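You operate a simulated robot arm through the tools that you are given. There is no shell and no other tool.

You run a simulated robot arm. Do the job below in one go: nothing can be reset, and whatever is moved stays where it is left.

TASK
Swap the capped red roller in the press for the blue one.
Fine: pull the press slide out; stand the capped one on the bench; the other stands in the nest; push the slide back in; press nothing. Set down upright: what you pick out. Where these are worked on the way, their far stop is far enough and under half their travel is too little: press slide.

The check looks at the end state, three seconds after you hand in, the way a careful person would. Anything else that was tipped, shoved, dropped, spilled or broken makes it a failure.

THE ROBOT
A 7-joint arm with a two-finger parallel gripper, fixed in place. Base frame: the origin is at the foot of the arm, x ahead of it, y to its left, z up; the work surface is at about z = 88. Readings come in cm, rad, newtons and seconds.
Its first joint turns from -2.304 to 2.304 rad. Payload 3.91 kg.
Tool frame: the origin (TCP) lies between the finger pads and is the grasp point; the fingertips stand 3 cm ahead of it; z points along the fingers, y is the line along which they close. The gripper opens to 11 cm. The fingers are 2 cm wide and 1 cm thick; the gripper's body (4.8 by 11.2 cm) begins 5.5 cm behind the TCP.
Orientation is that of the tool frame in the base frame, as [roll, pitch, yaw] about the fixed x, y, z axes, in that order (R = Rz(yaw) Ry(pitch) Rx(roll)). With the fingers straight down and closing along the base's y, the tool's x points along the base's -x, its y along +y and its z along -z.

THE INTERFACE
- The arm moves only by the tool servo_tool. Its argument "moves" is a list that holds one entry, the list of rows, each a list of 7 numbers: the turn, a rotation vector about the tool's x, y, z in rad, then the shift along the tool's x, y, z in cm, then the opening in per cent of the stroke, from 0 (shut) to 100 (fully open). In form: [[[rx, ry, rz, x, y, z, gripper], ...]]. A call has 1 to 20 rows; each row shifts and turns the commanded pose from where the row before left it, along the tool's axes as they then stand. Each row takes 0.2 s and may step no farther than 5 cm and 0.15 rad from the row before; otherwise, or with a gripper value out of range, the whole call is refused. Where a pose cannot be reached the arm comes as near as it can. A force on the tool above 90 N (or 10 N above the force at the start of the call, whichever is more), or a blocked arm, ends the call early, and 0.2 s more pass. Each finger travels about 10.8 cm/s and halts on what it meets, pressing with about 40 N; the grip force reading is that of the motor and also rises with nothing between the fingers. The clock runs only during rows and for 0.2 s after the last one: add rows that do not move to give the fingers time. The reply holds the time, the measured pose of the TCP, the force on the tool along the base axes, the opening and the grip force, in the units named above and with some noise, with the torque about the TCP (base axes, N m) and any sound that the robot's microphone picked up.
- Cameras (640 x 400 px; columns grow to the right, rows downward): "scene" is fixed at [5.03, -65.05, 144.42]; the picture's right is [0.87, -0.49, 0.00], its down [-0.20, -0.36, -0.91] and it looks along [0.45, 0.79, -0.41] (base axes); focal length 326 px, centre (320, 200). "wrist" rides on the gripper at [7.2, 1.7, -10.3] in the tool frame; the picture's right is [-0.23, 0.97, 0.00], its down [-0.76, -0.18, -0.62] and it looks along [-0.61, -0.14, 0.78] (tool axes); focal length 222 px, centre (320, 200).
- snapshot(camera): a new picture of that camera. The clock stands still meanwhile.
- pixel_to_xyz(camera, pixels): for up to 12 pixels [column, row] of the newest picture of that camera ("zoom" is the newest enlarged one), the place [x, y, z] in the base frame of the surface seen there, good to about 0.2 cm. The clock stands still meanwhile.
- inspect(camera, box): a new picture of the part [left, top, right, bottom] of that camera's present view, enlarged. The clock stands still meanwhile.
- hand_in(): hands the job in; it is judged then, once.

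Unless the task says otherwise, let go and move clear before handing in.

The tools are called after "Emit:" by a JSON object that holds its "api" and its "payload". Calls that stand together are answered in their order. servo_tool: Moves the arm, as the interface text tells. Its arguments: {"type":"object","properties":{"moves":{"type":"array","items":{"type":"array","items":{"type":"array","items":{"type":"number"}}}}},"required":["moves"]} The other tools are called the same way: snapshot (camera) takes a picture; pixel_to_xyz (camera, pixels) gives the place of the surface under pixels of a picture; inspect (camera, box) takes an enlarged picture of a part of a camera's view; hand_in () hands the job in.

At the start:

```text
time_s: 0.0
position: [65.35, 8.77, 120.44]
orientation: [-3.141, 0.001, 3.141]
contact_force: [0.1, -0.7, 0.7]
moment: [0.04, 0.01, -0.03]
width: 11.0
grasp_force: 0.0
```

scene: 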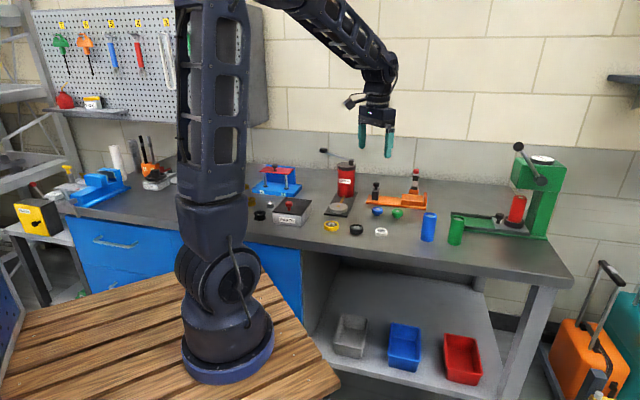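
wrist: 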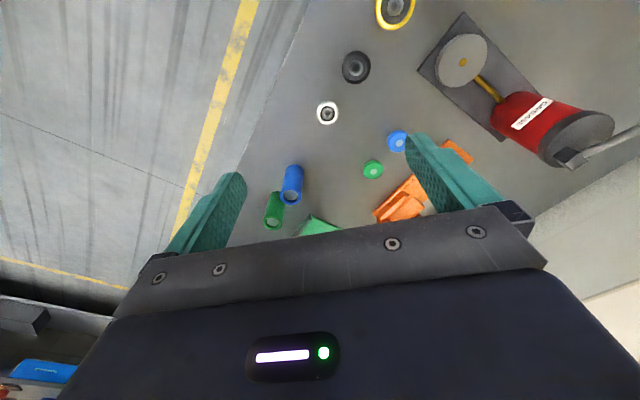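

The scene picture shows the green press on the right (around pixel 530,200) with a red roller in it near (516,210), and blue (428,227) and green (456,230) rollers standing on the bench. I'll enlarge the press area to see details.

Emit:
{"api": "inspect", "payload": {"camera": "scene", "box": [400, 130, 600, 270]}}

Emit:
{"api": "inspect", "payload": {"camera": "scene", "box": [300, 140, 460, 250]}}

```text
2.86 times, centred on (500, 200) of scene
```

zoom: 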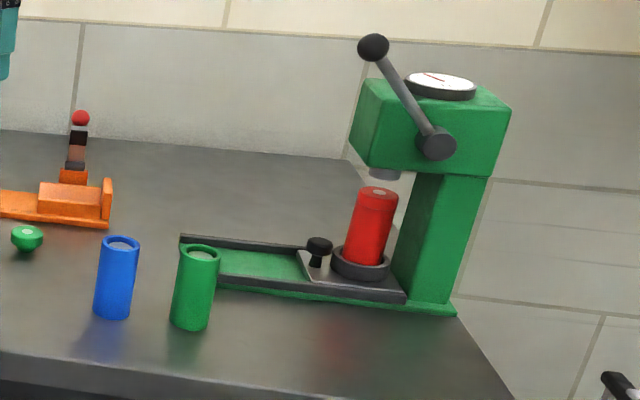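

```text
3.64 times, centred on (380, 195) of scene
```

zoom: 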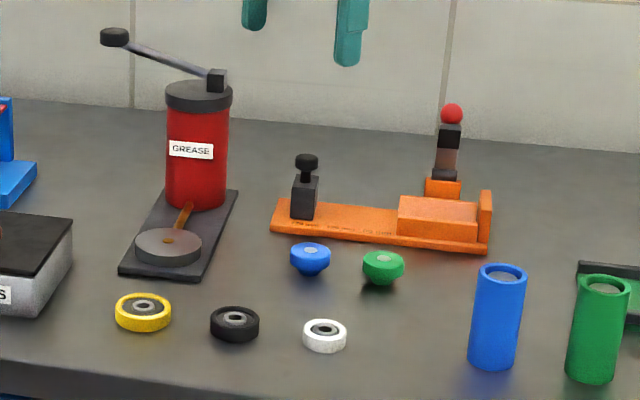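

The zoom shows the slide plate with a black knob (318,245) and the red roller in a ring nest (360,265), with rails going left; the blue roller stands at (117,280). I'll measure points.

Emit:
{"api": "inspect", "payload": {"camera": "scene", "box": [420, 150, 570, 250]}}

```text
4.00 times, centred on (495, 200) of scene
```

zoom: 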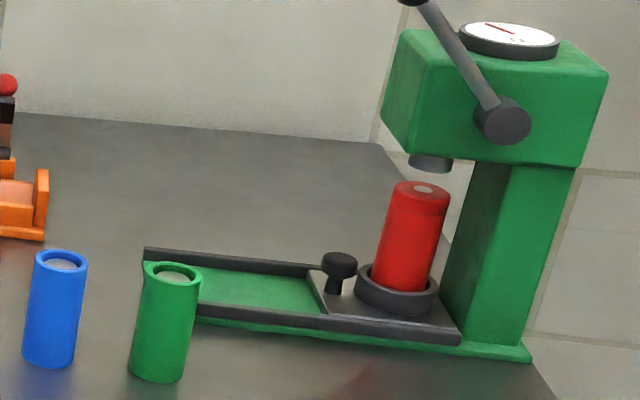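

Emit:
{"api": "pixel_to_xyz", "payload": {"camera": "zoom", "pixels": [[339, 258], [333, 287], [424, 188], [405, 260], [395, 300], [62, 265], [48, 340], [172, 278], [155, 350], [148, 250], [305, 265], [460, 338]]}}

Emit:
{"api": "pixel_to_xyz", "payload": {"camera": "zoom", "pixels": [[430, 162], [408, 155], [385, 120], [413, 32], [492, 70], [580, 160], [605, 75], [195, 322], [320, 325], [312, 275], [250, 290], [530, 358]]}}

Emit:
{"api": "pixel_to_xyz", "payload": {"camera": "zoom", "pixels": [[356, 290], [437, 290], [395, 312], [400, 190], [447, 195], [36, 258], [87, 263], [62, 253], [62, 272], [324, 260], [356, 262], [420, 5]]}}

```text
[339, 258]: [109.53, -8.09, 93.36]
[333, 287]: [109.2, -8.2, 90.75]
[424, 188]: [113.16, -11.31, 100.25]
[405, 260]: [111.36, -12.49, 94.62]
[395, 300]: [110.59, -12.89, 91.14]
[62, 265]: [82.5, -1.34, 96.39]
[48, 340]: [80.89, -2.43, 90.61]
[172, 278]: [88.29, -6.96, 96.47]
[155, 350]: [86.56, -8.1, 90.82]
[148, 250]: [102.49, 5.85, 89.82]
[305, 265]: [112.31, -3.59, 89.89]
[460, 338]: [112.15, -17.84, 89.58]
```

```text
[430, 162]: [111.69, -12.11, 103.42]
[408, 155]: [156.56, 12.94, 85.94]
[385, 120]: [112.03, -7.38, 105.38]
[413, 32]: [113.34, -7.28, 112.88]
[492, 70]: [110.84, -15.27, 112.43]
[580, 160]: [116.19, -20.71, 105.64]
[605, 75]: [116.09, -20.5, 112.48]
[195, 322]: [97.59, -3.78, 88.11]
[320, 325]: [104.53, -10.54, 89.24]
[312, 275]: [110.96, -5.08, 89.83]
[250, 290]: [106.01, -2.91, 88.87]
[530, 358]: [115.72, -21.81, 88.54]
```

```text
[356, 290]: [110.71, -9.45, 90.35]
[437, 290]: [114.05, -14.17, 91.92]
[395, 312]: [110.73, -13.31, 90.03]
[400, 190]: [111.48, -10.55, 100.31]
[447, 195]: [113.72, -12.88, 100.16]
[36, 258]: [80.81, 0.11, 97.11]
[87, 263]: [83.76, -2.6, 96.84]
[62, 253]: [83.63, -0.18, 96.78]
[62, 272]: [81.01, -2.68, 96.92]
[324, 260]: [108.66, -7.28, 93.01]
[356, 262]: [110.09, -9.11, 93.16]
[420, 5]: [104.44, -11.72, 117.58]
```

The press stands near (112,-12), its slide axis runs from the nest toward about (-0.7,+0.7), and the knob sits at about (109.5,-8.2,93). I'll measure the press head, handle ball, rail ends and loose bench items before moving.

Emit:
{"api": "inspect", "payload": {"camera": "scene", "box": [490, 135, 570, 185]}}

```text
8.00 times, centred on (530, 160) of scene
```

zoom: 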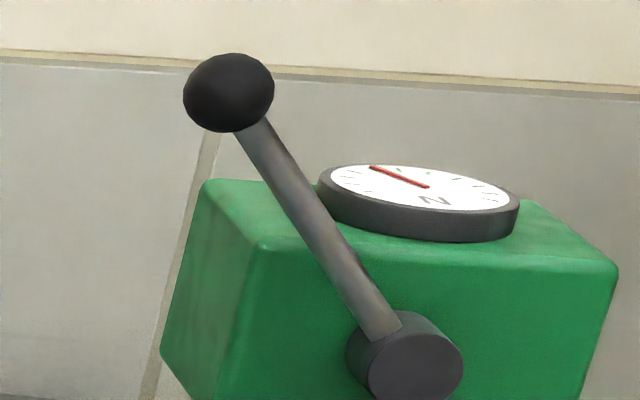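

Emit:
{"api": "pixel_to_xyz", "payload": {"camera": "zoom", "pixels": [[230, 92], [205, 190], [260, 255], [610, 275], [300, 330], [270, 150], [410, 370], [380, 325], [175, 340], [530, 215], [230, 300], [550, 350]]}}

Emit:
{"api": "inspect", "payload": {"camera": "scene", "box": [450, 180, 550, 245]}}

```text
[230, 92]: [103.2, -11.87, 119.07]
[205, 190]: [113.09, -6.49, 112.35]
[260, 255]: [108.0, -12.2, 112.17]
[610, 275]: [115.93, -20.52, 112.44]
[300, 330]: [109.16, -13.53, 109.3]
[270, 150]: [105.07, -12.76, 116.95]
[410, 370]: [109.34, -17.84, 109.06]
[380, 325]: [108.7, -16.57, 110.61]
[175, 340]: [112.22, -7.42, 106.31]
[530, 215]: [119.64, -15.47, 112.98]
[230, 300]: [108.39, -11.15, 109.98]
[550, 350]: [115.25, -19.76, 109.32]
```

```text
6.15 times, centred on (500, 212) of scene
```

zoom: 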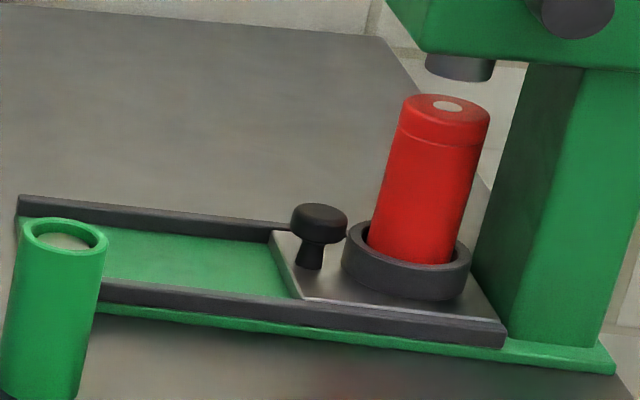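

The zoom shows the ring nest (outer rim 343–472 px, row ~245), the knob (320,222) and the rail end (18,205). I'll measure these more finely.

Emit:
{"api": "pixel_to_xyz", "payload": {"camera": "zoom", "pixels": [[348, 228], [468, 255], [405, 278], [362, 232], [458, 250], [405, 268], [400, 285], [320, 213], [318, 232], [310, 262], [294, 215], [346, 218]]}}

Emit:
{"api": "pixel_to_xyz", "payload": {"camera": "zoom", "pixels": [[20, 200], [20, 212], [100, 300], [270, 235], [300, 297], [100, 285], [505, 335], [290, 245], [330, 305], [450, 105], [406, 100], [487, 115]]}}

Emit:
{"api": "pixel_to_xyz", "payload": {"camera": "zoom", "pixels": [[390, 200], [420, 200], [450, 200], [400, 140], [430, 140], [470, 145], [425, 75], [495, 65], [428, 55], [460, 80], [530, 65], [475, 255]]}}

```text
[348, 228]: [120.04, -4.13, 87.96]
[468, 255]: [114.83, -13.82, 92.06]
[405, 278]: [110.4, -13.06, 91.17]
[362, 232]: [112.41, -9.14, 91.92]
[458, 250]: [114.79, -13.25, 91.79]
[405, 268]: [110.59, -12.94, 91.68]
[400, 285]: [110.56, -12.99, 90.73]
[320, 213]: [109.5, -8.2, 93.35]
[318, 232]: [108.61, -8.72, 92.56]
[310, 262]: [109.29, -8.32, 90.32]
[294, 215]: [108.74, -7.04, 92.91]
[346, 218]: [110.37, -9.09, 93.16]
```

```text
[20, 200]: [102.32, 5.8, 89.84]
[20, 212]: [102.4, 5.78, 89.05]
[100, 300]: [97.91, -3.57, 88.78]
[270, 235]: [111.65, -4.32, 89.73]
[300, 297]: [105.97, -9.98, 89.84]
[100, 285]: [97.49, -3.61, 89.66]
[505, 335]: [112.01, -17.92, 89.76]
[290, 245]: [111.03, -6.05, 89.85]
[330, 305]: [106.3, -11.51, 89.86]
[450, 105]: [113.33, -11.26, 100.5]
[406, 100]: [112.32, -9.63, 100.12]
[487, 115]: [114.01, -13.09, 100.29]
```

```text
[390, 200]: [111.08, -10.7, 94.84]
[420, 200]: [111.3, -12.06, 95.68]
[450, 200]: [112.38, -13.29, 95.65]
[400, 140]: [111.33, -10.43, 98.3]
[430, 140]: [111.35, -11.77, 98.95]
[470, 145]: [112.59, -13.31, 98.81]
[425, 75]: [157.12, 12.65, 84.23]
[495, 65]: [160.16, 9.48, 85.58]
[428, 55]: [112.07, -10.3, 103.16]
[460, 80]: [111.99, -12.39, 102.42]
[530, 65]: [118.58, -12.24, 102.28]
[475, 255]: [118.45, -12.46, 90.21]
```

The nest centre is about (113.15,-11.35), the knob about (109.6,-8.1,92.8), the ring's top rim z≈91.9 and the back rail end (102.3,5.8). I'll move up and forward over the bench with the gripper high, turn it by -0.4 rad and tilt it 0.75 rad so that it can reach past the tool-down limit.

Emit:
{"api": "servo_tool", "payload": {"moves": [[[0, 0, 0, -4.4, -0.9, 0.3, 60], [0, 0, 0, -4.4, -0.9, 0.3, 60], [0, 0, 0, -4.4, -0.9, 0.3, 60], [0, 0, 0, -4.4, -0.9, 0.3, 60], [0, 0, 0.1333, 0, 0, 0, 60], [0, 0, 0.1333, 0, 0, 0, 60], [0, 0, 0.1334, 0, 0, 0, 60], [0, -0.15, 0, 0, 0, 0, 60], [0, -0.15, 0, 0, 0, 0, 60], [0, -0.15, 0, 0, 0, 0, 60], [0, -0.15, 0, 0, 0, 0, 60], [0, -0.15, 0, 0, 0, 0, 60], [0, 0, 0, 0, 0, 0, 60]]]}}

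```text
time_s: 2.8
position: [82.85, 5.16, 119.35]
orientation: [3.141, 0.75, 2.741]
contact_force: [-0.3, -0.3, -0.8]
moment: [-0.03, -0.04, -0.05]
width: 6.61
grasp_force: 0.1
```

The tool reached the commanded pose (pitch 0.75, yaw 2.741, i.e. azimuth -0.4). I'll look with both cameras.

Emit:
{"api": "snapshot", "payload": {"camera": "wrist"}}

Emit:
{"api": "snapshot", "payload": {"camera": "scene"}}

```text
taken
```

wrist: 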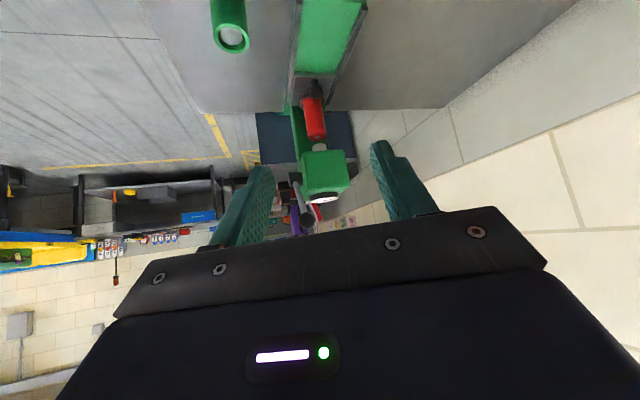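

```text
taken
```

scene: 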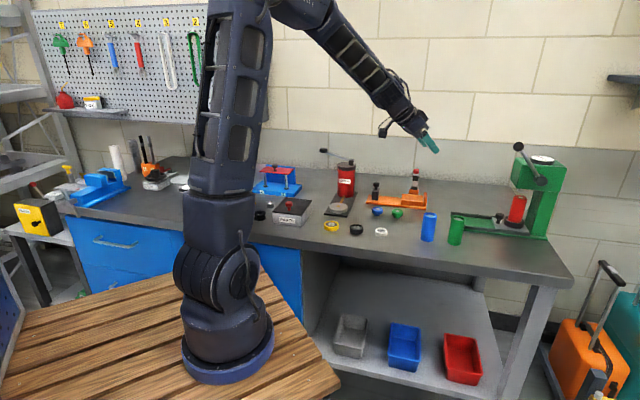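

The wrist picture (upside down) shows the press, slide and green roller ahead with nothing in the way. I'll go to a standoff point 14 cm back from the knob along the tool axis.

Emit:
{"api": "servo_tool", "payload": {"moves": [[[0, 0, 0, -0.613, -0.303, 4.295, 60], [0, 0, 0, -0.613, -0.303, 4.295, 60], [0, 0, 0, -0.613, -0.303, 4.295, 60], [0, 0, 0, -0.613, -0.303, 4.295, 60], [0, 0, 0, -0.613, -0.303, 4.295, 60], [0, 0, 0, -0.613, -0.303, 4.295, 60], [0, 0, 0, 0, 0, 0, 60]]]}}

Emit:
{"api": "snapshot", "payload": {"camera": "wrist"}}

Emit:
{"api": "snapshot", "payload": {"camera": "scene"}}

```text
time_s: 4.4
position: [101.0, -4.46, 102.99]
orientation: [-3.141, 0.751, 2.742]
contact_force: [0.2, -0.1, -0.3]
moment: [-0.01, 0.02, -0.04]
width: 6.61
grasp_force: 0.1
```

```text
taken
```

wrist: 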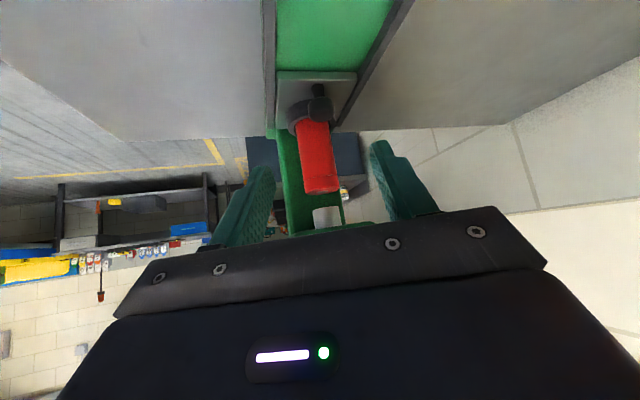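

```text
taken
```

scene: 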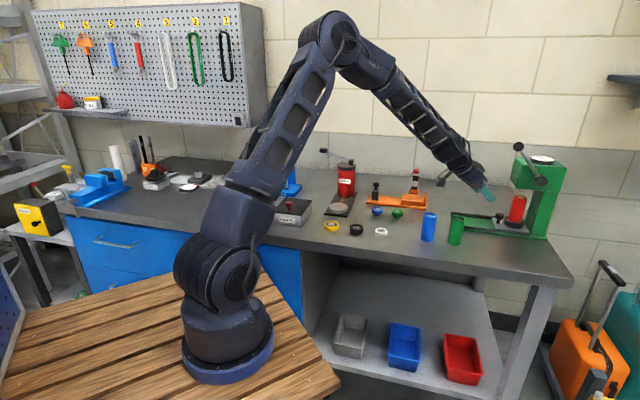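

The arm followed with plenty of elbow bend left, and the knob is visible at about (320,90) in the wrist picture. I'll enlarge it to refine knob and roller positions.

Emit:
{"api": "inspect", "payload": {"camera": "wrist", "box": [240, 40, 400, 210]}}

```text
2.35 times, centred on (320, 125) of wrist
```

zoom: 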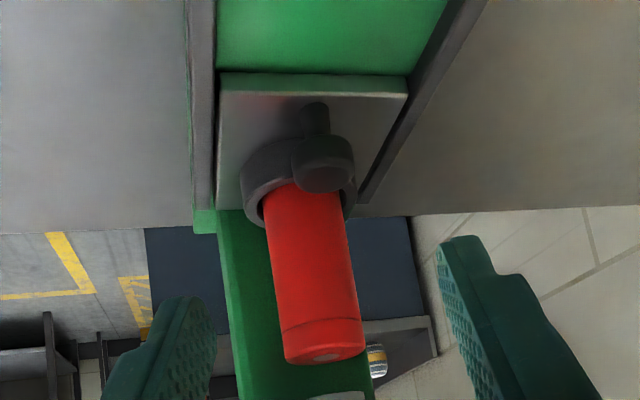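

Emit:
{"api": "pixel_to_xyz", "payload": {"camera": "zoom", "pixels": [[325, 152], [325, 178], [296, 158], [354, 160], [315, 115], [316, 105], [300, 230], [280, 240], [330, 240], [305, 300], [325, 356], [345, 300]]}}

Emit:
{"api": "pixel_to_xyz", "payload": {"camera": "zoom", "pixels": [[222, 80], [405, 95], [225, 200], [370, 190], [205, 60], [210, 150], [440, 60], [390, 150], [250, 180], [350, 190], [260, 150], [240, 120]]}}

```text
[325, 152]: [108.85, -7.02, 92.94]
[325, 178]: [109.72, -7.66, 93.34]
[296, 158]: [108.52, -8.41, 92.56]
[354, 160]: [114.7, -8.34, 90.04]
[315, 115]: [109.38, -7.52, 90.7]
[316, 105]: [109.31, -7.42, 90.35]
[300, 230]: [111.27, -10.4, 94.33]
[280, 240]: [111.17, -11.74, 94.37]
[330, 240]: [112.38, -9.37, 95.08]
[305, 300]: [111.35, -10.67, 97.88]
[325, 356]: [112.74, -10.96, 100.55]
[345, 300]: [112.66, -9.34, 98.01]
```

```text
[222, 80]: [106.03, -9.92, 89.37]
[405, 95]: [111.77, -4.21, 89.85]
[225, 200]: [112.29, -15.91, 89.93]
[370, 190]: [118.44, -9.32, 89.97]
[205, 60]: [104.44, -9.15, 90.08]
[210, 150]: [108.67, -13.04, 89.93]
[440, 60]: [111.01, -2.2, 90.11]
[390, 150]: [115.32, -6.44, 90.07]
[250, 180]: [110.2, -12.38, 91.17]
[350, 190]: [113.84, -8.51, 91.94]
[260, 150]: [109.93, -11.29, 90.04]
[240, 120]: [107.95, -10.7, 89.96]
```

The knob's stem centre works out at about (109.75,-7.9), its head at z 92–93.4, and the roller axis at (113.1,-11.3). So the slide axis is (0.70,-0.71). I'll advance along the tool axis, stopping 3 cm short to check.

Emit:
{"api": "servo_tool", "payload": {"moves": [[[0, 0, 0, 0.03, 0.08, 3.0, 50], [0, 0, 0, 0.03, 0.08, 3.0, 50], [0, 0, 0, 0.04, 0.07, 3.0, 50], [0, 0, 0, 0, 0, 0, 50]]]}}

Emit:
{"api": "snapshot", "payload": {"camera": "wrist"}}

Emit:
{"api": "inspect", "payload": {"camera": "scene", "box": [440, 150, 560, 250]}}

```text
time_s: 5.4
position: [106.67, -6.48, 96.32]
orientation: [3.141, 0.75, 2.743]
contact_force: [1.9, 0.6, 0.6]
moment: [0.0, 0.01, 0.01]
width: 5.5
grasp_force: 0.1
```

```text
taken
```

wrist: 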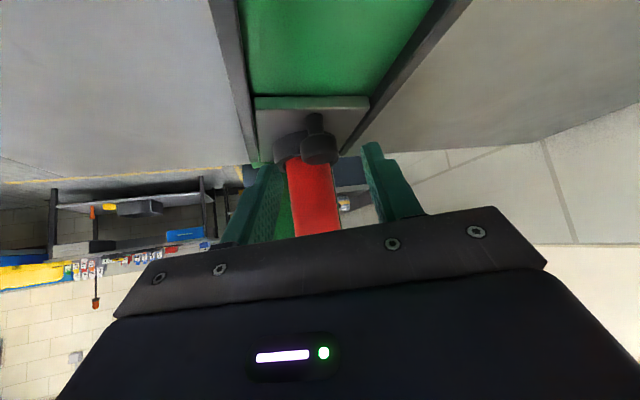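

```text
4.00 times, centred on (500, 200) of scene
```

zoom: 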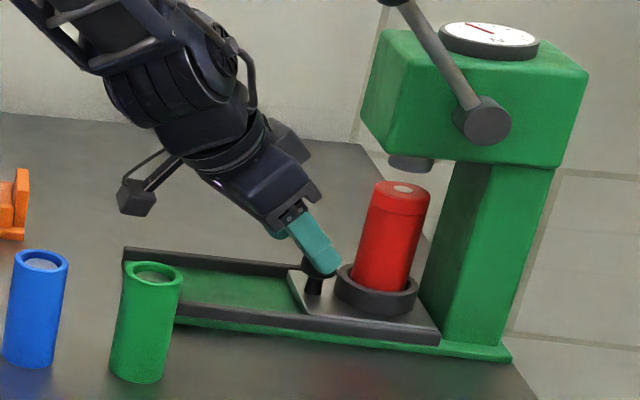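

The fingers are about 3 cm short, straddling the knob (320,140 in wrist view) with the right fingertip still above the ring. I'll advance the last 2.9 cm slowly.

Emit:
{"api": "servo_tool", "payload": {"moves": [[[0, 0, 0, 0, -0.04, 1.0, 50], [0, 0, 0, 0, -0.04, 1.0, 50], [0, 0, 0, 0, -0.03, 0.9, 50], [0, 0, 0, 0, 0, 0, 50]]]}}

Emit:
{"api": "snapshot", "payload": {"camera": "wrist"}}

Emit:
{"api": "inspect", "payload": {"camera": "scene", "box": [460, 170, 550, 245]}}

```text
time_s: 6.4
position: [108.48, -7.39, 94.06]
orientation: [3.141, 0.75, 2.742]
contact_force: [-0.5, -0.1, -1.1]
moment: [-0.03, -0.01, 0.01]
width: 5.48
grasp_force: 0.0
```

```text
taken
```

wrist: 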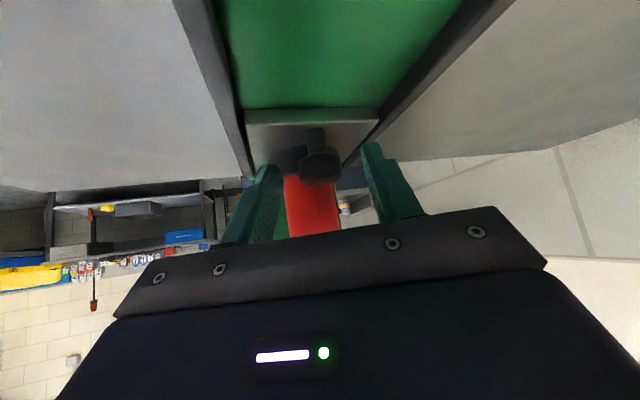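

```text
5.33 times, centred on (505, 208) of scene
```

zoom: 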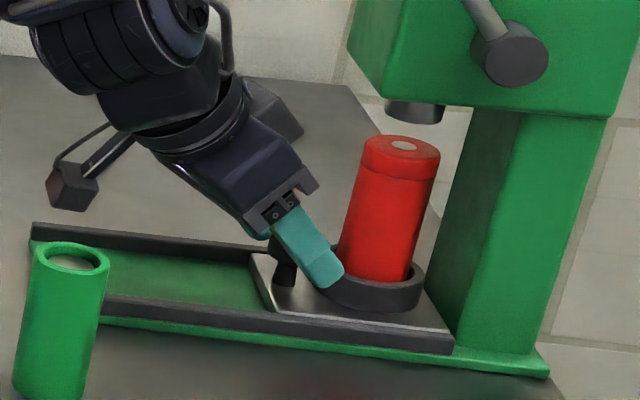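

I want to verify where the knob head is relative to the fingertips: in this zoom the knob shows around (283,250) while the fingertip ends at (340,275). I'll measure both.

Emit:
{"api": "pixel_to_xyz", "payload": {"camera": "zoom", "pixels": [[285, 275], [272, 248], [282, 262], [300, 225], [320, 270], [340, 272], [325, 285], [310, 265], [288, 212], [262, 215], [350, 295], [340, 285]]}}

Emit:
{"api": "inspect", "payload": {"camera": "wrist", "box": [220, 90, 420, 220]}}

```text
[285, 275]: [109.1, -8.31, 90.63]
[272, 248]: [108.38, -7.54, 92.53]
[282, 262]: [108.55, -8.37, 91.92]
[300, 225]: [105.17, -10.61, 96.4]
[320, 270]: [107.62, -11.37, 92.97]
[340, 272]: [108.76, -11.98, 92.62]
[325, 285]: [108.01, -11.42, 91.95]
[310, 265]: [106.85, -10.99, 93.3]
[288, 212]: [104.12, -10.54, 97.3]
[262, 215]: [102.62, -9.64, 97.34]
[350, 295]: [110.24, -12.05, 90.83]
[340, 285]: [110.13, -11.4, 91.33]
```

```text
3.08 times, centred on (320, 155) of wrist
```

zoom: 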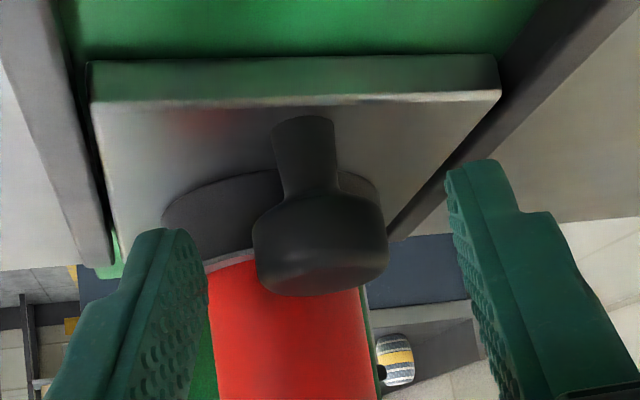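

The measurements agree: the knob centre lies about 1.9 cm ahead of the TCP between the pads, with the fingertips 1 cm beyond it and clear of the ring. I'll close on the knob.

Emit:
{"api": "servo_tool", "payload": {"moves": [[[0, 0, 0, 0, 0, 0, 30], [0, 0, 0, 0, 0, 0, 15], [0, 0, 0, 0, 0, 0, 15], [0, 0, 0, 0, 0, 0, 15]]]}}

Emit:
{"api": "inspect", "payload": {"camera": "wrist", "box": [220, 90, 420, 220]}}

```text
time_s: 7.4
position: [108.46, -7.47, 94.17]
orientation: [-3.141, 0.751, 2.742]
contact_force: [1.8, 1.1, -0.6]
moment: [0.02, -0.09, 0.11]
width: 2.72
grasp_force: 44.3
```

```text
3.08 times, centred on (320, 155) of wrist
```

zoom: 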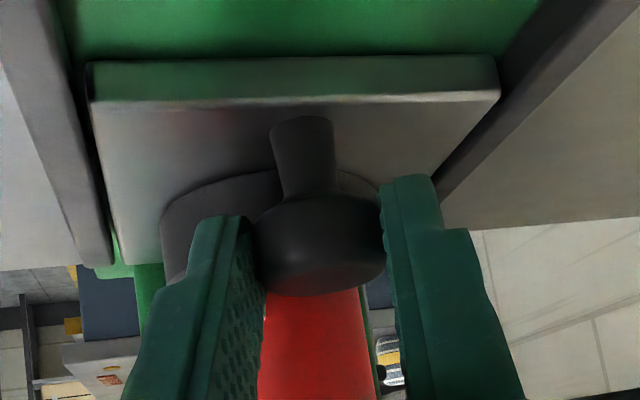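

The knob is gripped (width 2.72, grip 44 N). I'll pull along the slide axis (-0.70,+0.71) gently for about 4 cm and check.

Emit:
{"api": "servo_tool", "payload": {"moves": [[[0, 0, 0, 0.2, 0.115, -0.19, 15], [0, 0, 0, 0.4, 0.23, -0.38, 15], [0, 0, 0, 0.54, 0.306, -0.504, 15], [0, 0, 0, 0.54, 0.306, -0.504, 15], [0, 0, 0, 0.54, 0.306, -0.504, 15], [0, 0, 0, 0.34, 0.19, -0.315, 15], [0, 0, 0, 0.2, 0.115, -0.19, 15]]]}}

Emit:
{"api": "inspect", "payload": {"camera": "scene", "box": [440, 150, 560, 250]}}

```text
time_s: 9.0
position: [105.52, -4.38, 94.24]
orientation: [-3.14, 0.748, 2.741]
contact_force: [3.3, 3.3, -8.5]
moment: [0.07, -0.18, 0.18]
width: 2.73
grasp_force: 45.3
```

```text
4.00 times, centred on (500, 200) of scene
```

zoom: 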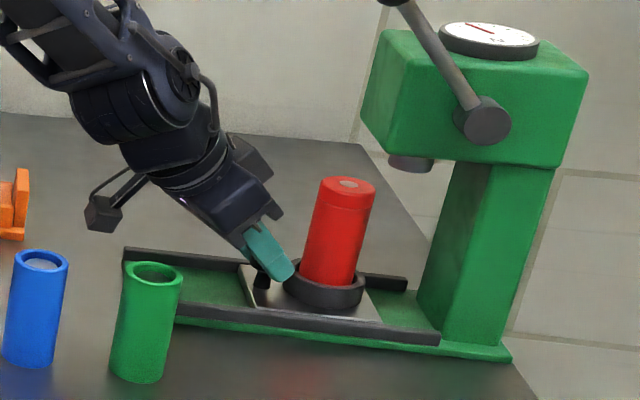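

The slide came out about 4.2 cm with the red roller riding along upright. Before pulling further I'll check where the small caps and other items lie relative to the gripper's camera on its way back.

Emit:
{"api": "snapshot", "payload": {"camera": "scene"}}

Emit:
{"api": "pixel_to_xyz", "payload": {"camera": "scene", "pixels": [[377, 210], [397, 212], [381, 232], [356, 229], [331, 226], [420, 206], [400, 206], [375, 205], [428, 236], [455, 240], [416, 180], [340, 215]]}}

```text
taken
```

scene: 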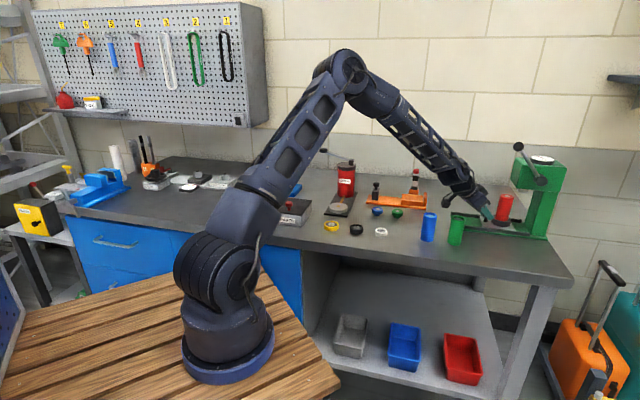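

```text
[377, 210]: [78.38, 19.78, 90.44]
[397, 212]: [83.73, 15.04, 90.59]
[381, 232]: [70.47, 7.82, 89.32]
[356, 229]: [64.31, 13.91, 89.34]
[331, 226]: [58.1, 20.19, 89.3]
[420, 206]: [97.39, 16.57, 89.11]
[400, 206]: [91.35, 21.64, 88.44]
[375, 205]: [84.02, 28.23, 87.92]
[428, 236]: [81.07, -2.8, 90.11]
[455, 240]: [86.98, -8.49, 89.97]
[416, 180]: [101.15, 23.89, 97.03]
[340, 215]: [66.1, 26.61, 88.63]
```

The bench items (green cap 83.7,15.0; orange fixture end 97.4,16.6) stay clear of the gripper's path. I'll continue pulling about 5.5 cm.

Emit:
{"api": "servo_tool", "payload": {"moves": [[[0, 0, 0, 0.2, 0.115, -0.19, 15], [0, 0, 0, 0.4, 0.23, -0.38, 15], [0, 0, 0, 0.54, 0.306, -0.504, 15], [0, 0, 0, 0.54, 0.306, -0.504, 15], [0, 0, 0, 0.54, 0.306, -0.504, 15], [0, 0, 0, 0.54, 0.306, -0.504, 15], [0, 0, 0, 0.54, 0.306, -0.504, 15], [0, 0, 0, 0.34, 0.19, -0.315, 15], [0, 0, 0, 0.2, 0.115, -0.19, 15], [0, 0, 0, 0, 0, 0, 15]]]}}

Emit:
{"api": "inspect", "payload": {"camera": "scene", "box": [440, 150, 560, 250]}}

Emit:
{"api": "snapshot", "payload": {"camera": "wrist"}}

```text
time_s: 11.2
position: [101.54, -0.44, 94.1]
orientation: [3.141, 0.748, 2.743]
contact_force: [-6.9, -5.7, -1.3]
moment: [-0.11, 0.07, -0.02]
width: 2.72
grasp_force: 45.0
```

```text
4.00 times, centred on (500, 200) of scene
```

zoom: 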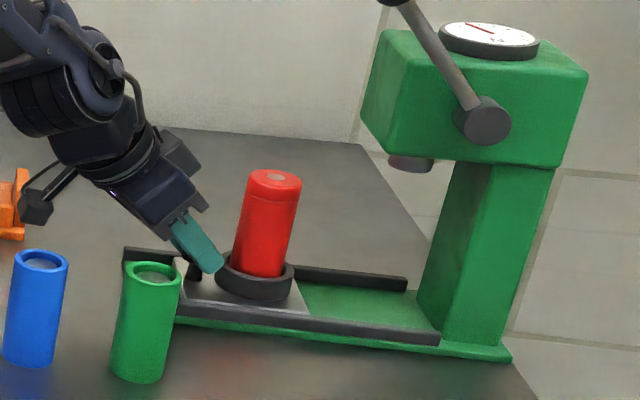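

```text
taken
```

wrist: 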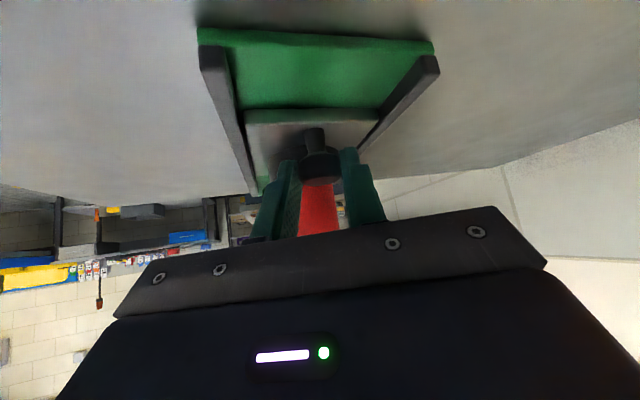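

Travel so far is about 9.9 cm with no stop force along the axis, and the plate still has some rail left. I'll pull on in smaller steps, easing a little of the sideways force.

Emit:
{"api": "servo_tool", "payload": {"moves": [[[0, 0, 0, 0.22, 0.07, -0.2, 15], [0, 0, 0, 0.34, 0.17, -0.315, 15], [0, 0, 0, 0.34, 0.17, -0.315, 15], [0, 0, 0, 0.34, 0.17, -0.315, 15], [0, 0, 0, 0.2, 0.1, -0.19, 15], [0, 0, 0, 0, 0, 0, 15]]]}}

```text
time_s: 12.6
position: [100.04, 1.03, 94.12]
orientation: [3.141, 0.748, 2.741]
contact_force: [1.2, 1.6, -2.4]
moment: [0.07, -0.1, 0.1]
width: 2.71
grasp_force: 44.4
```

Travel is now 12.0 cm, still free. I'll continue in small steps until the far stop is felt.

Emit:
{"api": "servo_tool", "payload": {"moves": [[[0, 0, 0, 0.17, 0.096, -0.158, 15], [0, 0, 0, 0.2, 0.115, -0.19, 15], [0, 0, 0, 0.2, 0.115, -0.19, 15], [0, 0, 0, 0.1, 0.058, -0.095, 15]]]}}

Emit:
{"api": "inspect", "payload": {"camera": "scene", "box": [440, 150, 560, 250]}}

Emit:
{"api": "snapshot", "payload": {"camera": "wrist"}}

```text
time_s: 13.6
position: [99.3, 1.79, 94.27]
orientation: [3.141, 0.748, 2.742]
contact_force: [1.9, 1.4, -7.0]
moment: [0.04, -0.1, 0.12]
width: 2.73
grasp_force: 45.1
```

```text
4.00 times, centred on (500, 200) of scene
```

zoom: 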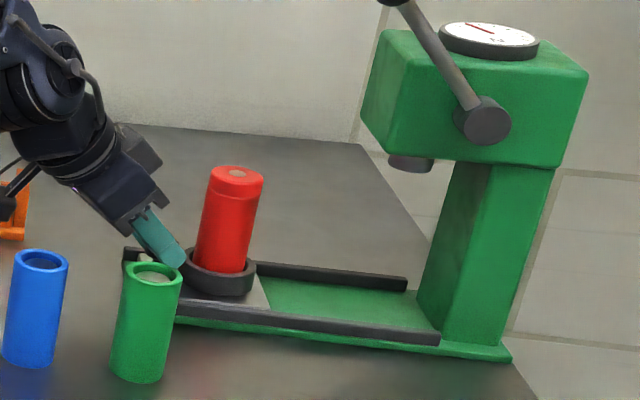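

```text
taken
```

wrist: 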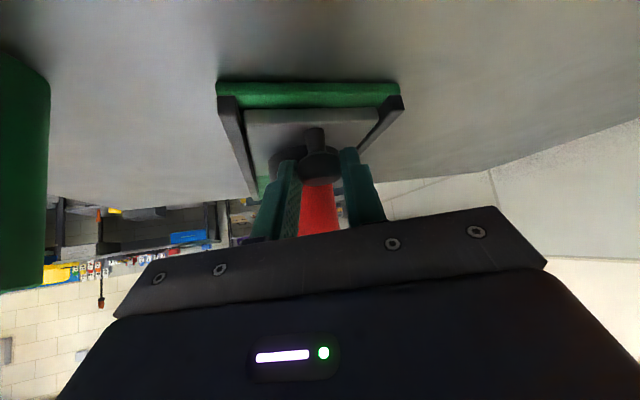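

Travel is 13.0 cm and the plate is about 1 cm from the rail ends; the green roller stays clear of the gripper body. I'll keep pulling in small steps for the stop.

Emit:
{"api": "servo_tool", "payload": {"moves": [[[0, 0, 0, 0.135, 0.077, -0.115, 15], [0, 0, 0, 0.135, 0.077, -0.115, 15], [0, 0, 0, 0.135, 0.077, -0.115, 15], [0, 0, 0, 0.135, 0.077, -0.115, 15], [0, 0, 0, 0, 0, 0, 15]]]}}

```text
time_s: 14.8
position: [98.78, 1.97, 94.29]
orientation: [-3.14, 0.748, 2.737]
contact_force: [27.0, -26.8, 6.3]
moment: [-0.6, -0.68, -0.12]
width: 2.77
grasp_force: 45.4
```

A 38 N resisting force along the axis shows the far stop at about 13.5 cm of travel. I'll relax slightly, open the fingers and back off along the tool axis.

Emit:
{"api": "servo_tool", "payload": {"moves": [[[0, 0, 0, -0.16, -0.09, 0.15, 15], [0, 0, 0, 0, 0, 0, 15], [0, 0, 0, 0, 0, 0, 30], [0, 0, 0, 0, 0, 0, 50], [0, 0, 0, 0, 0, 0, 50]]]}}

Emit:
{"api": "snapshot", "payload": {"camera": "wrist"}}

```text
time_s: 16.0
position: [98.98, 2.3, 94.06]
orientation: [-3.142, 0.749, 2.742]
contact_force: [-0.7, -0.1, -0.4]
moment: [0.0, -0.01, -0.01]
width: 5.51
grasp_force: 0.0
```

```text
taken
```

wrist: 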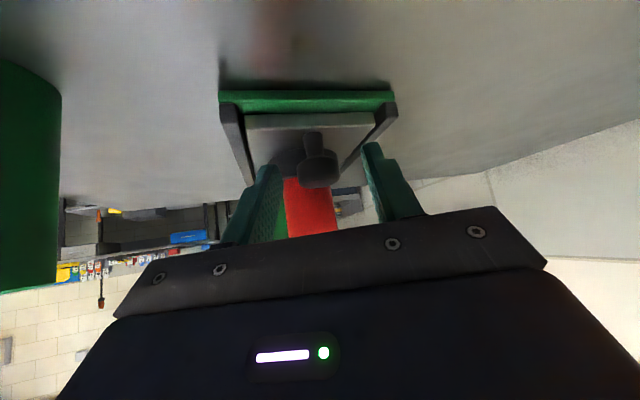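

The fingers are open and force-free, and the slide stays at its stop. I'll back away along the tool axis and up, then survey.

Emit:
{"api": "servo_tool", "payload": {"moves": [[[0, 0, 0, 0, 0, -2, 50], [0, 0, 0, 0, 0, -3, 50], [0, 0, 0, 0, 0, -4, 55], [0, 0, 0, 0, 0, -4, 65], [0, 0, 0, -1.5, 0, -3, 65], [0, 0, 0, 0, 0, 0, 65]]]}}

Emit:
{"api": "snapshot", "payload": {"camera": "wrist"}}

Emit:
{"api": "snapshot", "payload": {"camera": "scene"}}

```text
time_s: 17.4
position: [89.74, 5.87, 106.83]
orientation: [-3.141, 0.751, 2.741]
contact_force: [-0.1, 1.1, -0.8]
moment: [0.0, -0.03, -0.01]
width: 7.13
grasp_force: 0.0
```

```text
taken
```

wrist: 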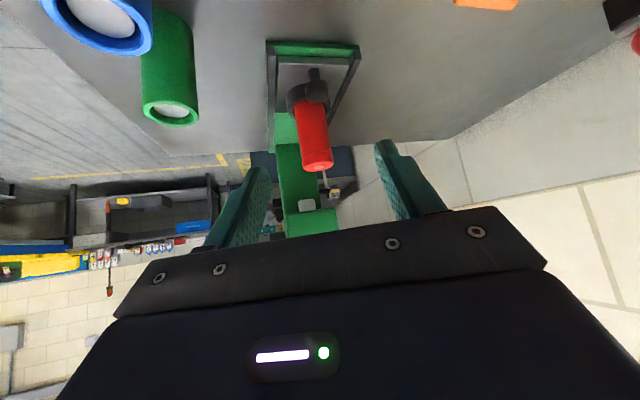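

```text
taken
```

scene: 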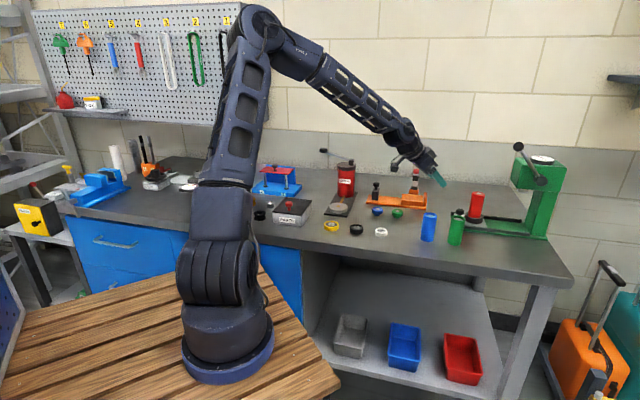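

The slide is out and the red roller stands upright in the nest (scene 477,205). I'll measure the roller, the bench edges and the free space.

Emit:
{"api": "inspect", "payload": {"camera": "scene", "box": [430, 175, 530, 245]}}

Emit:
{"api": "pixel_to_xyz", "payload": {"camera": "scene", "pixels": [[495, 188], [505, 180], [490, 195], [470, 185], [450, 185], [520, 262], [480, 262], [440, 258], [400, 250], [500, 240], [480, 245], [430, 205]]}}

Emit:
{"api": "pixel_to_xyz", "payload": {"camera": "wrist", "pixels": [[310, 125], [302, 130], [322, 130], [312, 150], [304, 152], [325, 150], [317, 164], [314, 96], [315, 80], [293, 100], [325, 108], [305, 110]]}}

```text
5.71 times, centred on (480, 210) of scene
```

zoom: 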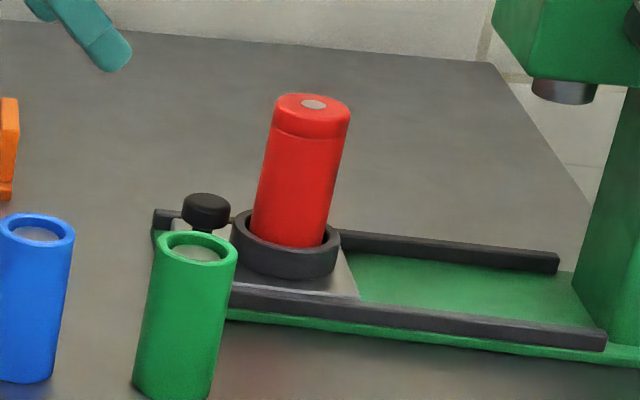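

```text
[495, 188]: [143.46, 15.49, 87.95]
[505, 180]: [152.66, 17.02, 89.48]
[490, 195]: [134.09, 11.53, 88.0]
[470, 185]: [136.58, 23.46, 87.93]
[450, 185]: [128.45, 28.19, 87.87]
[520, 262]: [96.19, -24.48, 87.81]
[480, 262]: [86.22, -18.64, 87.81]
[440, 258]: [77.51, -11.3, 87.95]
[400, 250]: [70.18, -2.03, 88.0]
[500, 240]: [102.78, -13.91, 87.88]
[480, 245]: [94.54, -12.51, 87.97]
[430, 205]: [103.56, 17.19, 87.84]
```

```text
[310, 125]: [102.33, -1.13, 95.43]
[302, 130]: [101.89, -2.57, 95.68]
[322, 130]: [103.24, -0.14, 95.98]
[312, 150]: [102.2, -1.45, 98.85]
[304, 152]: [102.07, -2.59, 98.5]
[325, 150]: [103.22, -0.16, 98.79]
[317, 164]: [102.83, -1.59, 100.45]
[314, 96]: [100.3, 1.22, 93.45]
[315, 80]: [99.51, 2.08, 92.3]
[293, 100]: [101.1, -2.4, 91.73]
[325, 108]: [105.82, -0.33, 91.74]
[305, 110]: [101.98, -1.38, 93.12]
```

Emit:
{"api": "pixel_to_xyz", "payload": {"camera": "zoom", "pixels": [[270, 190], [295, 190], [325, 190], [268, 160], [300, 160], [335, 160], [312, 103], [290, 240], [260, 225], [205, 205], [207, 222], [330, 240]]}}

Emit:
{"api": "pixel_to_xyz", "payload": {"camera": "zoom", "pixels": [[5, 280], [30, 280], [60, 280], [10, 330], [35, 330], [38, 233], [3, 225], [74, 235], [38, 245], [150, 300], [180, 300], [205, 300]]}}

```text
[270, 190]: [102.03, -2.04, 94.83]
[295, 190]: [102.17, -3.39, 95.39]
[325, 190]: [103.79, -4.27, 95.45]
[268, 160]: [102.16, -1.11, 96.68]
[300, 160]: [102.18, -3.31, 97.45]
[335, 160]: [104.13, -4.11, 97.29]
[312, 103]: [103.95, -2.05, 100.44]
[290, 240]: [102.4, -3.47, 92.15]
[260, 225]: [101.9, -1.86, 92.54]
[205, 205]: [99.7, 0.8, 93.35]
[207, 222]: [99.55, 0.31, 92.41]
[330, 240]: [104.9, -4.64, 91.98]
```

```text
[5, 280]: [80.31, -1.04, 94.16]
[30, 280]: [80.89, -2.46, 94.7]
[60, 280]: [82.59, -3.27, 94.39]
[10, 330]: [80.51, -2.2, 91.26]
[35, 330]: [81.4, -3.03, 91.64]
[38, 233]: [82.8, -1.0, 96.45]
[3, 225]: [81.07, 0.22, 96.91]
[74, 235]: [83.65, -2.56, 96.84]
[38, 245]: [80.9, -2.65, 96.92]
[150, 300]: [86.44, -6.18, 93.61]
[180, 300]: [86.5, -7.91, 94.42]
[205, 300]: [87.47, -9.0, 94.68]
```

Red's axis fits at (103.92,-2.18), blue's at (82.3,-1.3), and the bench has wide free space beyond the rails (e.g. around (106,12)). I'll turn the tool back to azimuth 0 (about world z) and move to a standoff 9 cm behind the red roller.

Emit:
{"api": "servo_tool", "payload": {"moves": [[[-0.0909, 0, -0.0976, 0, 0, 0, 65], [-0.0909, 0, -0.0976, 0, 0, 0, 65], [-0.0909, 0, -0.0976, 0, 0, 0, 65], [0, 0, 0, 0, 0, 0, 65], [0, 0, 0, -1.0, -2.68, 2.86, 65], [0, 0, 0, -1.0, -2.68, 2.86, 65], [0, 0, 0, -1.0, -2.68, 2.86, 65], [0, 0, 0, 0, 0, 0, 65]]]}}

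Emit:
{"api": "snapshot", "payload": {"camera": "wrist"}}

```text
time_s: 19.2
position: [97.95, -2.11, 102.68]
orientation: [3.141, 0.752, 3.141]
contact_force: [0.3, 0.8, 0.4]
moment: [-0.02, 0.01, -0.02]
width: 7.13
grasp_force: 0.1
```

```text
taken
```

wrist: 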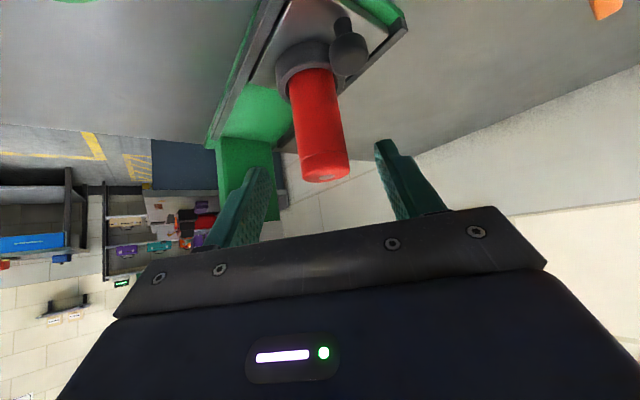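

The red roller is centred between the fingers (around 318,125). I'll take a few more surface points to refine its axis.

Emit:
{"api": "pixel_to_xyz", "payload": {"camera": "wrist", "pixels": [[300, 100], [312, 100], [328, 100], [300, 120], [317, 120], [335, 120], [306, 145], [322, 145], [340, 145], [325, 172], [312, 85], [322, 155]]}}

```text
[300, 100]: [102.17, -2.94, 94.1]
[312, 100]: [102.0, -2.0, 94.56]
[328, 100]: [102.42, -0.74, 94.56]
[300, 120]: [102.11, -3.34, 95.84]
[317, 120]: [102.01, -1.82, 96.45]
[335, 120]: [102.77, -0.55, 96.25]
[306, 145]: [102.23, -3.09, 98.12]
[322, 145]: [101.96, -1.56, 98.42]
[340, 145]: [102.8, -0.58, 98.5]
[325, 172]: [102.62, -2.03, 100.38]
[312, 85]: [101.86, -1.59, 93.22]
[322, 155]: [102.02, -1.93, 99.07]
```

The axis refines to (103.95,-2.15), matching. I'll slide the open fingers along the tool axis around the roller to a grip height of z≈96.

Emit:
{"api": "servo_tool", "payload": {"moves": [[[0, 0, 0, 0.05, -0.01, 2.5, 65], [0, 0, 0, 0.05, -0.01, 2.5, 65], [0, 0, 0, 0.05, -0.02, 2.0, 65], [0, 0, 0, 0.01, 0, 1.0, 65], [0, 0, 0, 0, 0, 0.98, 65], [0, 0, 0, 0, 0, 0, 65]]]}}

Emit:
{"api": "snapshot", "payload": {"camera": "wrist"}}

Emit:
{"api": "inspect", "payload": {"camera": "scene", "box": [430, 160, 530, 240]}}

```text
time_s: 20.6
position: [103.99, -2.13, 96.04]
orientation: [-3.141, 0.75, 3.141]
contact_force: [-0.2, -0.1, -0.6]
moment: [0.05, -0.01, 0.02]
width: 7.16
grasp_force: 0.0
```

```text
taken
```

wrist: 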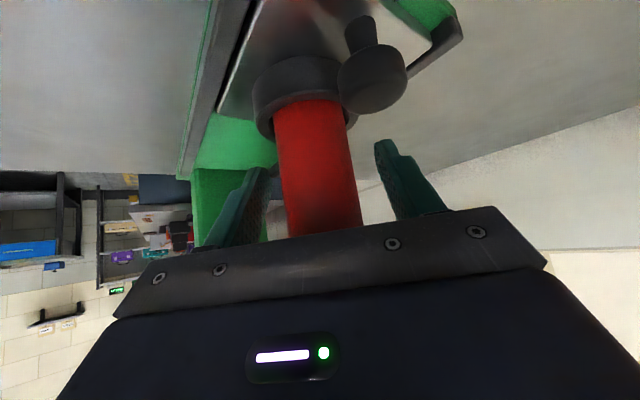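

```text
5.00 times, centred on (480, 200) of scene
```

zoom: 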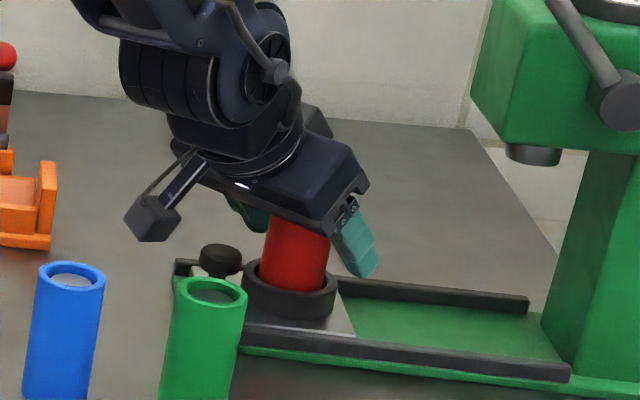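

The roller lies squarely between the pads and clear of the palm. I'll close on it.

Emit:
{"api": "servo_tool", "payload": {"moves": [[[0, 0, 0, 0, 0, 0, 50], [0, 0, 0, 0, 0, 0, 40], [0, 0, 0, 0, 0, 0, 25], [0, 0, 0, 0, 0, 0, 25], [0, 0, 0, 0, 0, 0, 25]]]}}

Emit:
{"api": "snapshot", "payload": {"camera": "wrist"}}

```text
time_s: 21.8
position: [104.1, -2.01, 95.94]
orientation: [3.141, 0.75, 3.141]
contact_force: [0.8, -0.7, 1.3]
moment: [0.05, -0.01, 0.03]
width: 4.15
grasp_force: 39.9
```

```text
taken
```

wrist: 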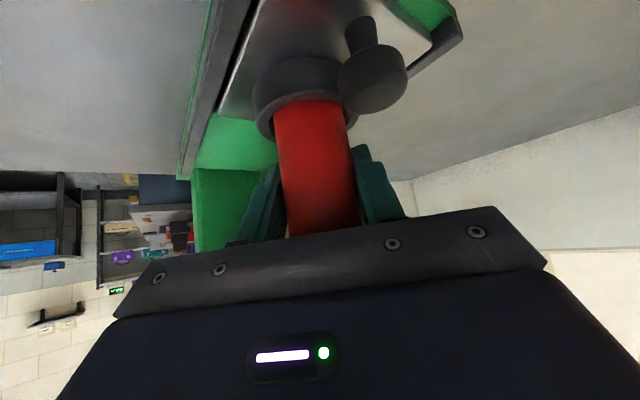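

Red is held at width 4.15 with 40 N. I'll lift straight up 3 cm, slowly, and check.

Emit:
{"api": "servo_tool", "payload": {"moves": [[[0, 0, 0, -0.17, 0, -0.183, 25], [0, 0, 0, -0.34, 0, -0.366, 25], [0, 0, 0, -0.51, 0, -0.549, 25], [0, 0, 0, -0.51, 0, -0.549, 25], [0, 0, 0, -0.51, 0, -0.549, 25], [0, 0, 0, 0, 0, 0, 25]]]}}

Emit:
{"api": "snapshot", "payload": {"camera": "wrist"}}

Emit:
{"api": "inspect", "payload": {"camera": "scene", "box": [430, 160, 530, 240]}}

```text
time_s: 23.2
position: [103.95, -2.03, 98.87]
orientation: [3.141, 0.75, 3.14]
contact_force: [-0.1, -0.6, -2.5]
moment: [-0.01, 0.0, 0.0]
width: 4.15
grasp_force: 40.0
```

```text
taken
```

wrist: 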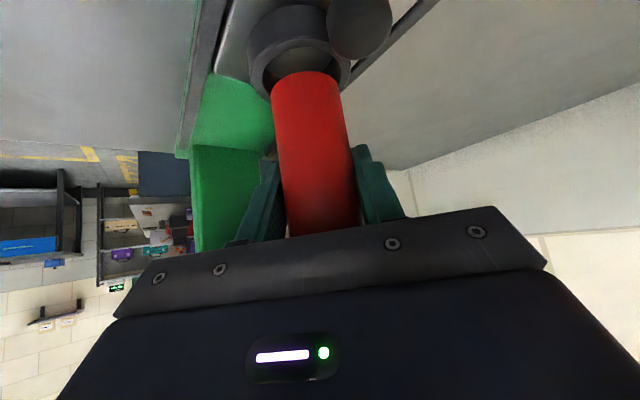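

```text
5.00 times, centred on (480, 200) of scene
```

zoom: 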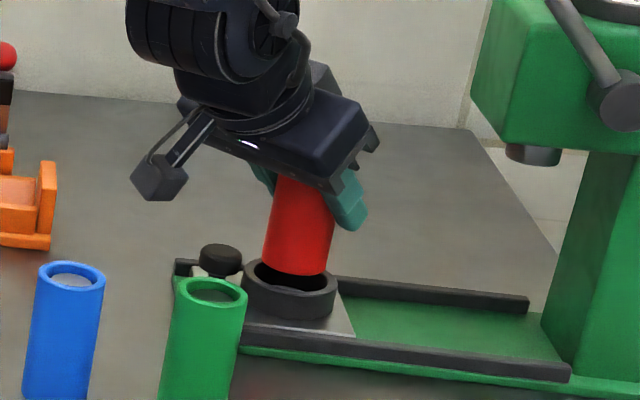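

Red is clear of the ring, upright, and the nest is empty below. I'll lift another 5 cm and carry it left to about (106,12) over the clear bench area.

Emit:
{"api": "servo_tool", "payload": {"moves": [[[0, 0, 0, -0.68, 0, -0.73, 25], [0, 0, 0, -1.02, 0, -1.1, 25], [0, 0, 0, -1.02, 0, -1.1, 25], [0, 0, 0, -0.68, 0, -0.73, 25], [0, 0, 0, -0.1, 1.0, 0.1, 25], [0, 0, 0, -0.25, 2.0, 0.2, 25], [0, 0, 0, -0.3, 3.0, 0.3, 25], [0, 0, 0, -0.3, 3.0, 0.3, 25], [0, 0, 0, -0.3, 3.0, 0.3, 25], [0, 0, 0, -0.25, 1.5, 0.2, 25], [0, 0, 0, 0, 0.5, 0, 25], [0, 0, 0, 0, 0, 0, 25]]]}}

Emit:
{"api": "snapshot", "payload": {"camera": "wrist"}}

Emit:
{"api": "snapshot", "payload": {"camera": "scene"}}

```text
time_s: 25.8
position: [105.89, 11.93, 103.94]
orientation: [3.141, 0.749, 3.141]
contact_force: [0.2, -0.6, -2.6]
moment: [0.0, 0.01, -0.04]
width: 4.14
grasp_force: 39.7
```

```text
taken
```

wrist: 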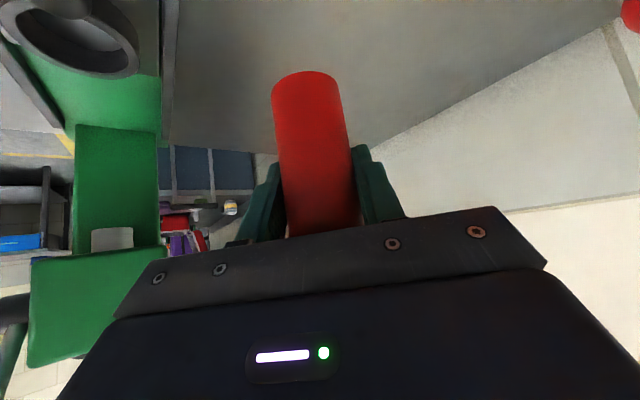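

```text
taken
```

scene: 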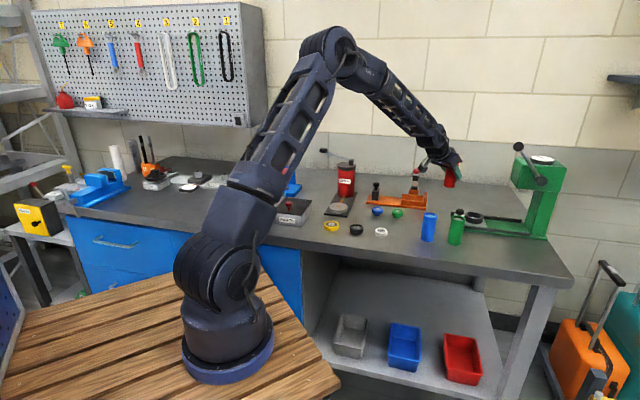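

Red hangs upright above the free area. Before lowering I'll check the orange fixture's extents, since the gripper's left side comes near it.

Emit:
{"api": "inspect", "payload": {"camera": "scene", "box": [360, 140, 480, 230]}}

```text
4.44 times, centred on (420, 185) of scene
```

zoom: 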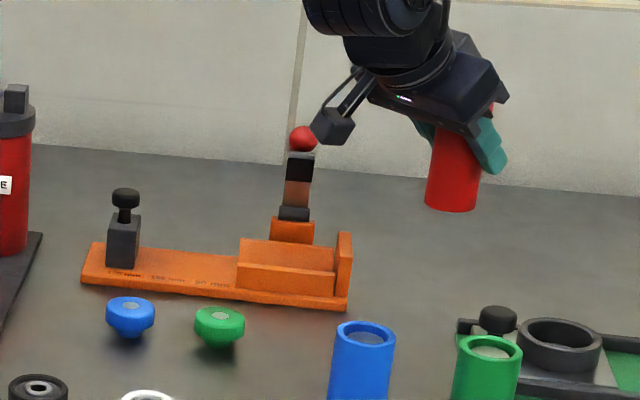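

Emit:
{"api": "pixel_to_xyz", "payload": {"camera": "zoom", "pixels": [[303, 138], [297, 165], [293, 210], [345, 235], [345, 300], [240, 240], [335, 265], [290, 230], [310, 228], [270, 228], [333, 128], [450, 209]]}}

```text
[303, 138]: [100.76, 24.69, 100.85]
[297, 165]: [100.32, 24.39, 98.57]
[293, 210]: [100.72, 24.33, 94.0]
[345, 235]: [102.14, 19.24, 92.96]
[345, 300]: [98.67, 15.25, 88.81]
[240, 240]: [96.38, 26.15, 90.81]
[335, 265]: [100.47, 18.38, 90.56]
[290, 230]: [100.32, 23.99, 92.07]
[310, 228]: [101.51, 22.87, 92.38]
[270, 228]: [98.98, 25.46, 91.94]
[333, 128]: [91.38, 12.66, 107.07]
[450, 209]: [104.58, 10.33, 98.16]
```

The orange stop tops out at z=93 near (102,19), so I'll shift red 1.5 cm away from it to y≈10.4 and then lower toward the bench, stopping just above contact.

Emit:
{"api": "servo_tool", "payload": {"moves": [[[0, 0, 0, -0.1, -0.8, 0.1, 25], [0, 0, 0, -0.1, -0.7, 0.1, 25], [0, 0, 0, 0.68, 0, 0.73, 25], [0, 0, 0, 1.02, 0, 1.1, 25], [0, 0, 0, 1.02, 0, 1.1, 25], [0, 0, 0, 1.02, 0, 1.1, 25], [0, 0, 0, 1.02, 0, 1.1, 25], [0, 0, 0, 0.68, 0, 0.73, 25], [0, 0, 0, 0.68, 0, 0.73, 25], [0, 0, 0, 0.2, 0, 0.22, 25], [0, 0, 0, 0, 0, 0, 25]]]}}

Emit:
{"api": "inspect", "payload": {"camera": "scene", "box": [390, 150, 510, 240]}}

```text
time_s: 28.2
position: [106.3, 10.34, 94.57]
orientation: [-3.141, 0.75, 3.141]
contact_force: [-0.4, 0.3, -2.2]
moment: [0.02, 0.0, 0.02]
width: 4.14
grasp_force: 39.9
```

```text
4.44 times, centred on (450, 195) of scene
```

zoom: 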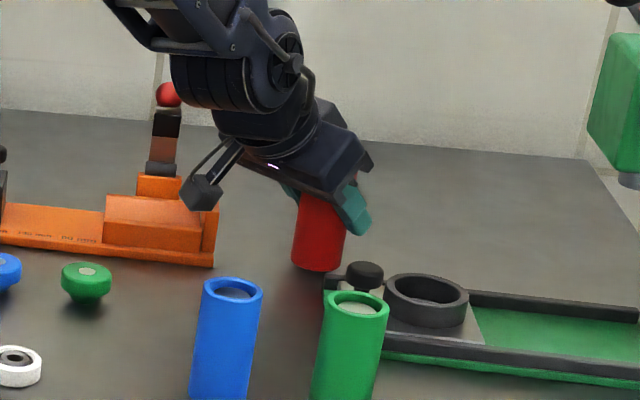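

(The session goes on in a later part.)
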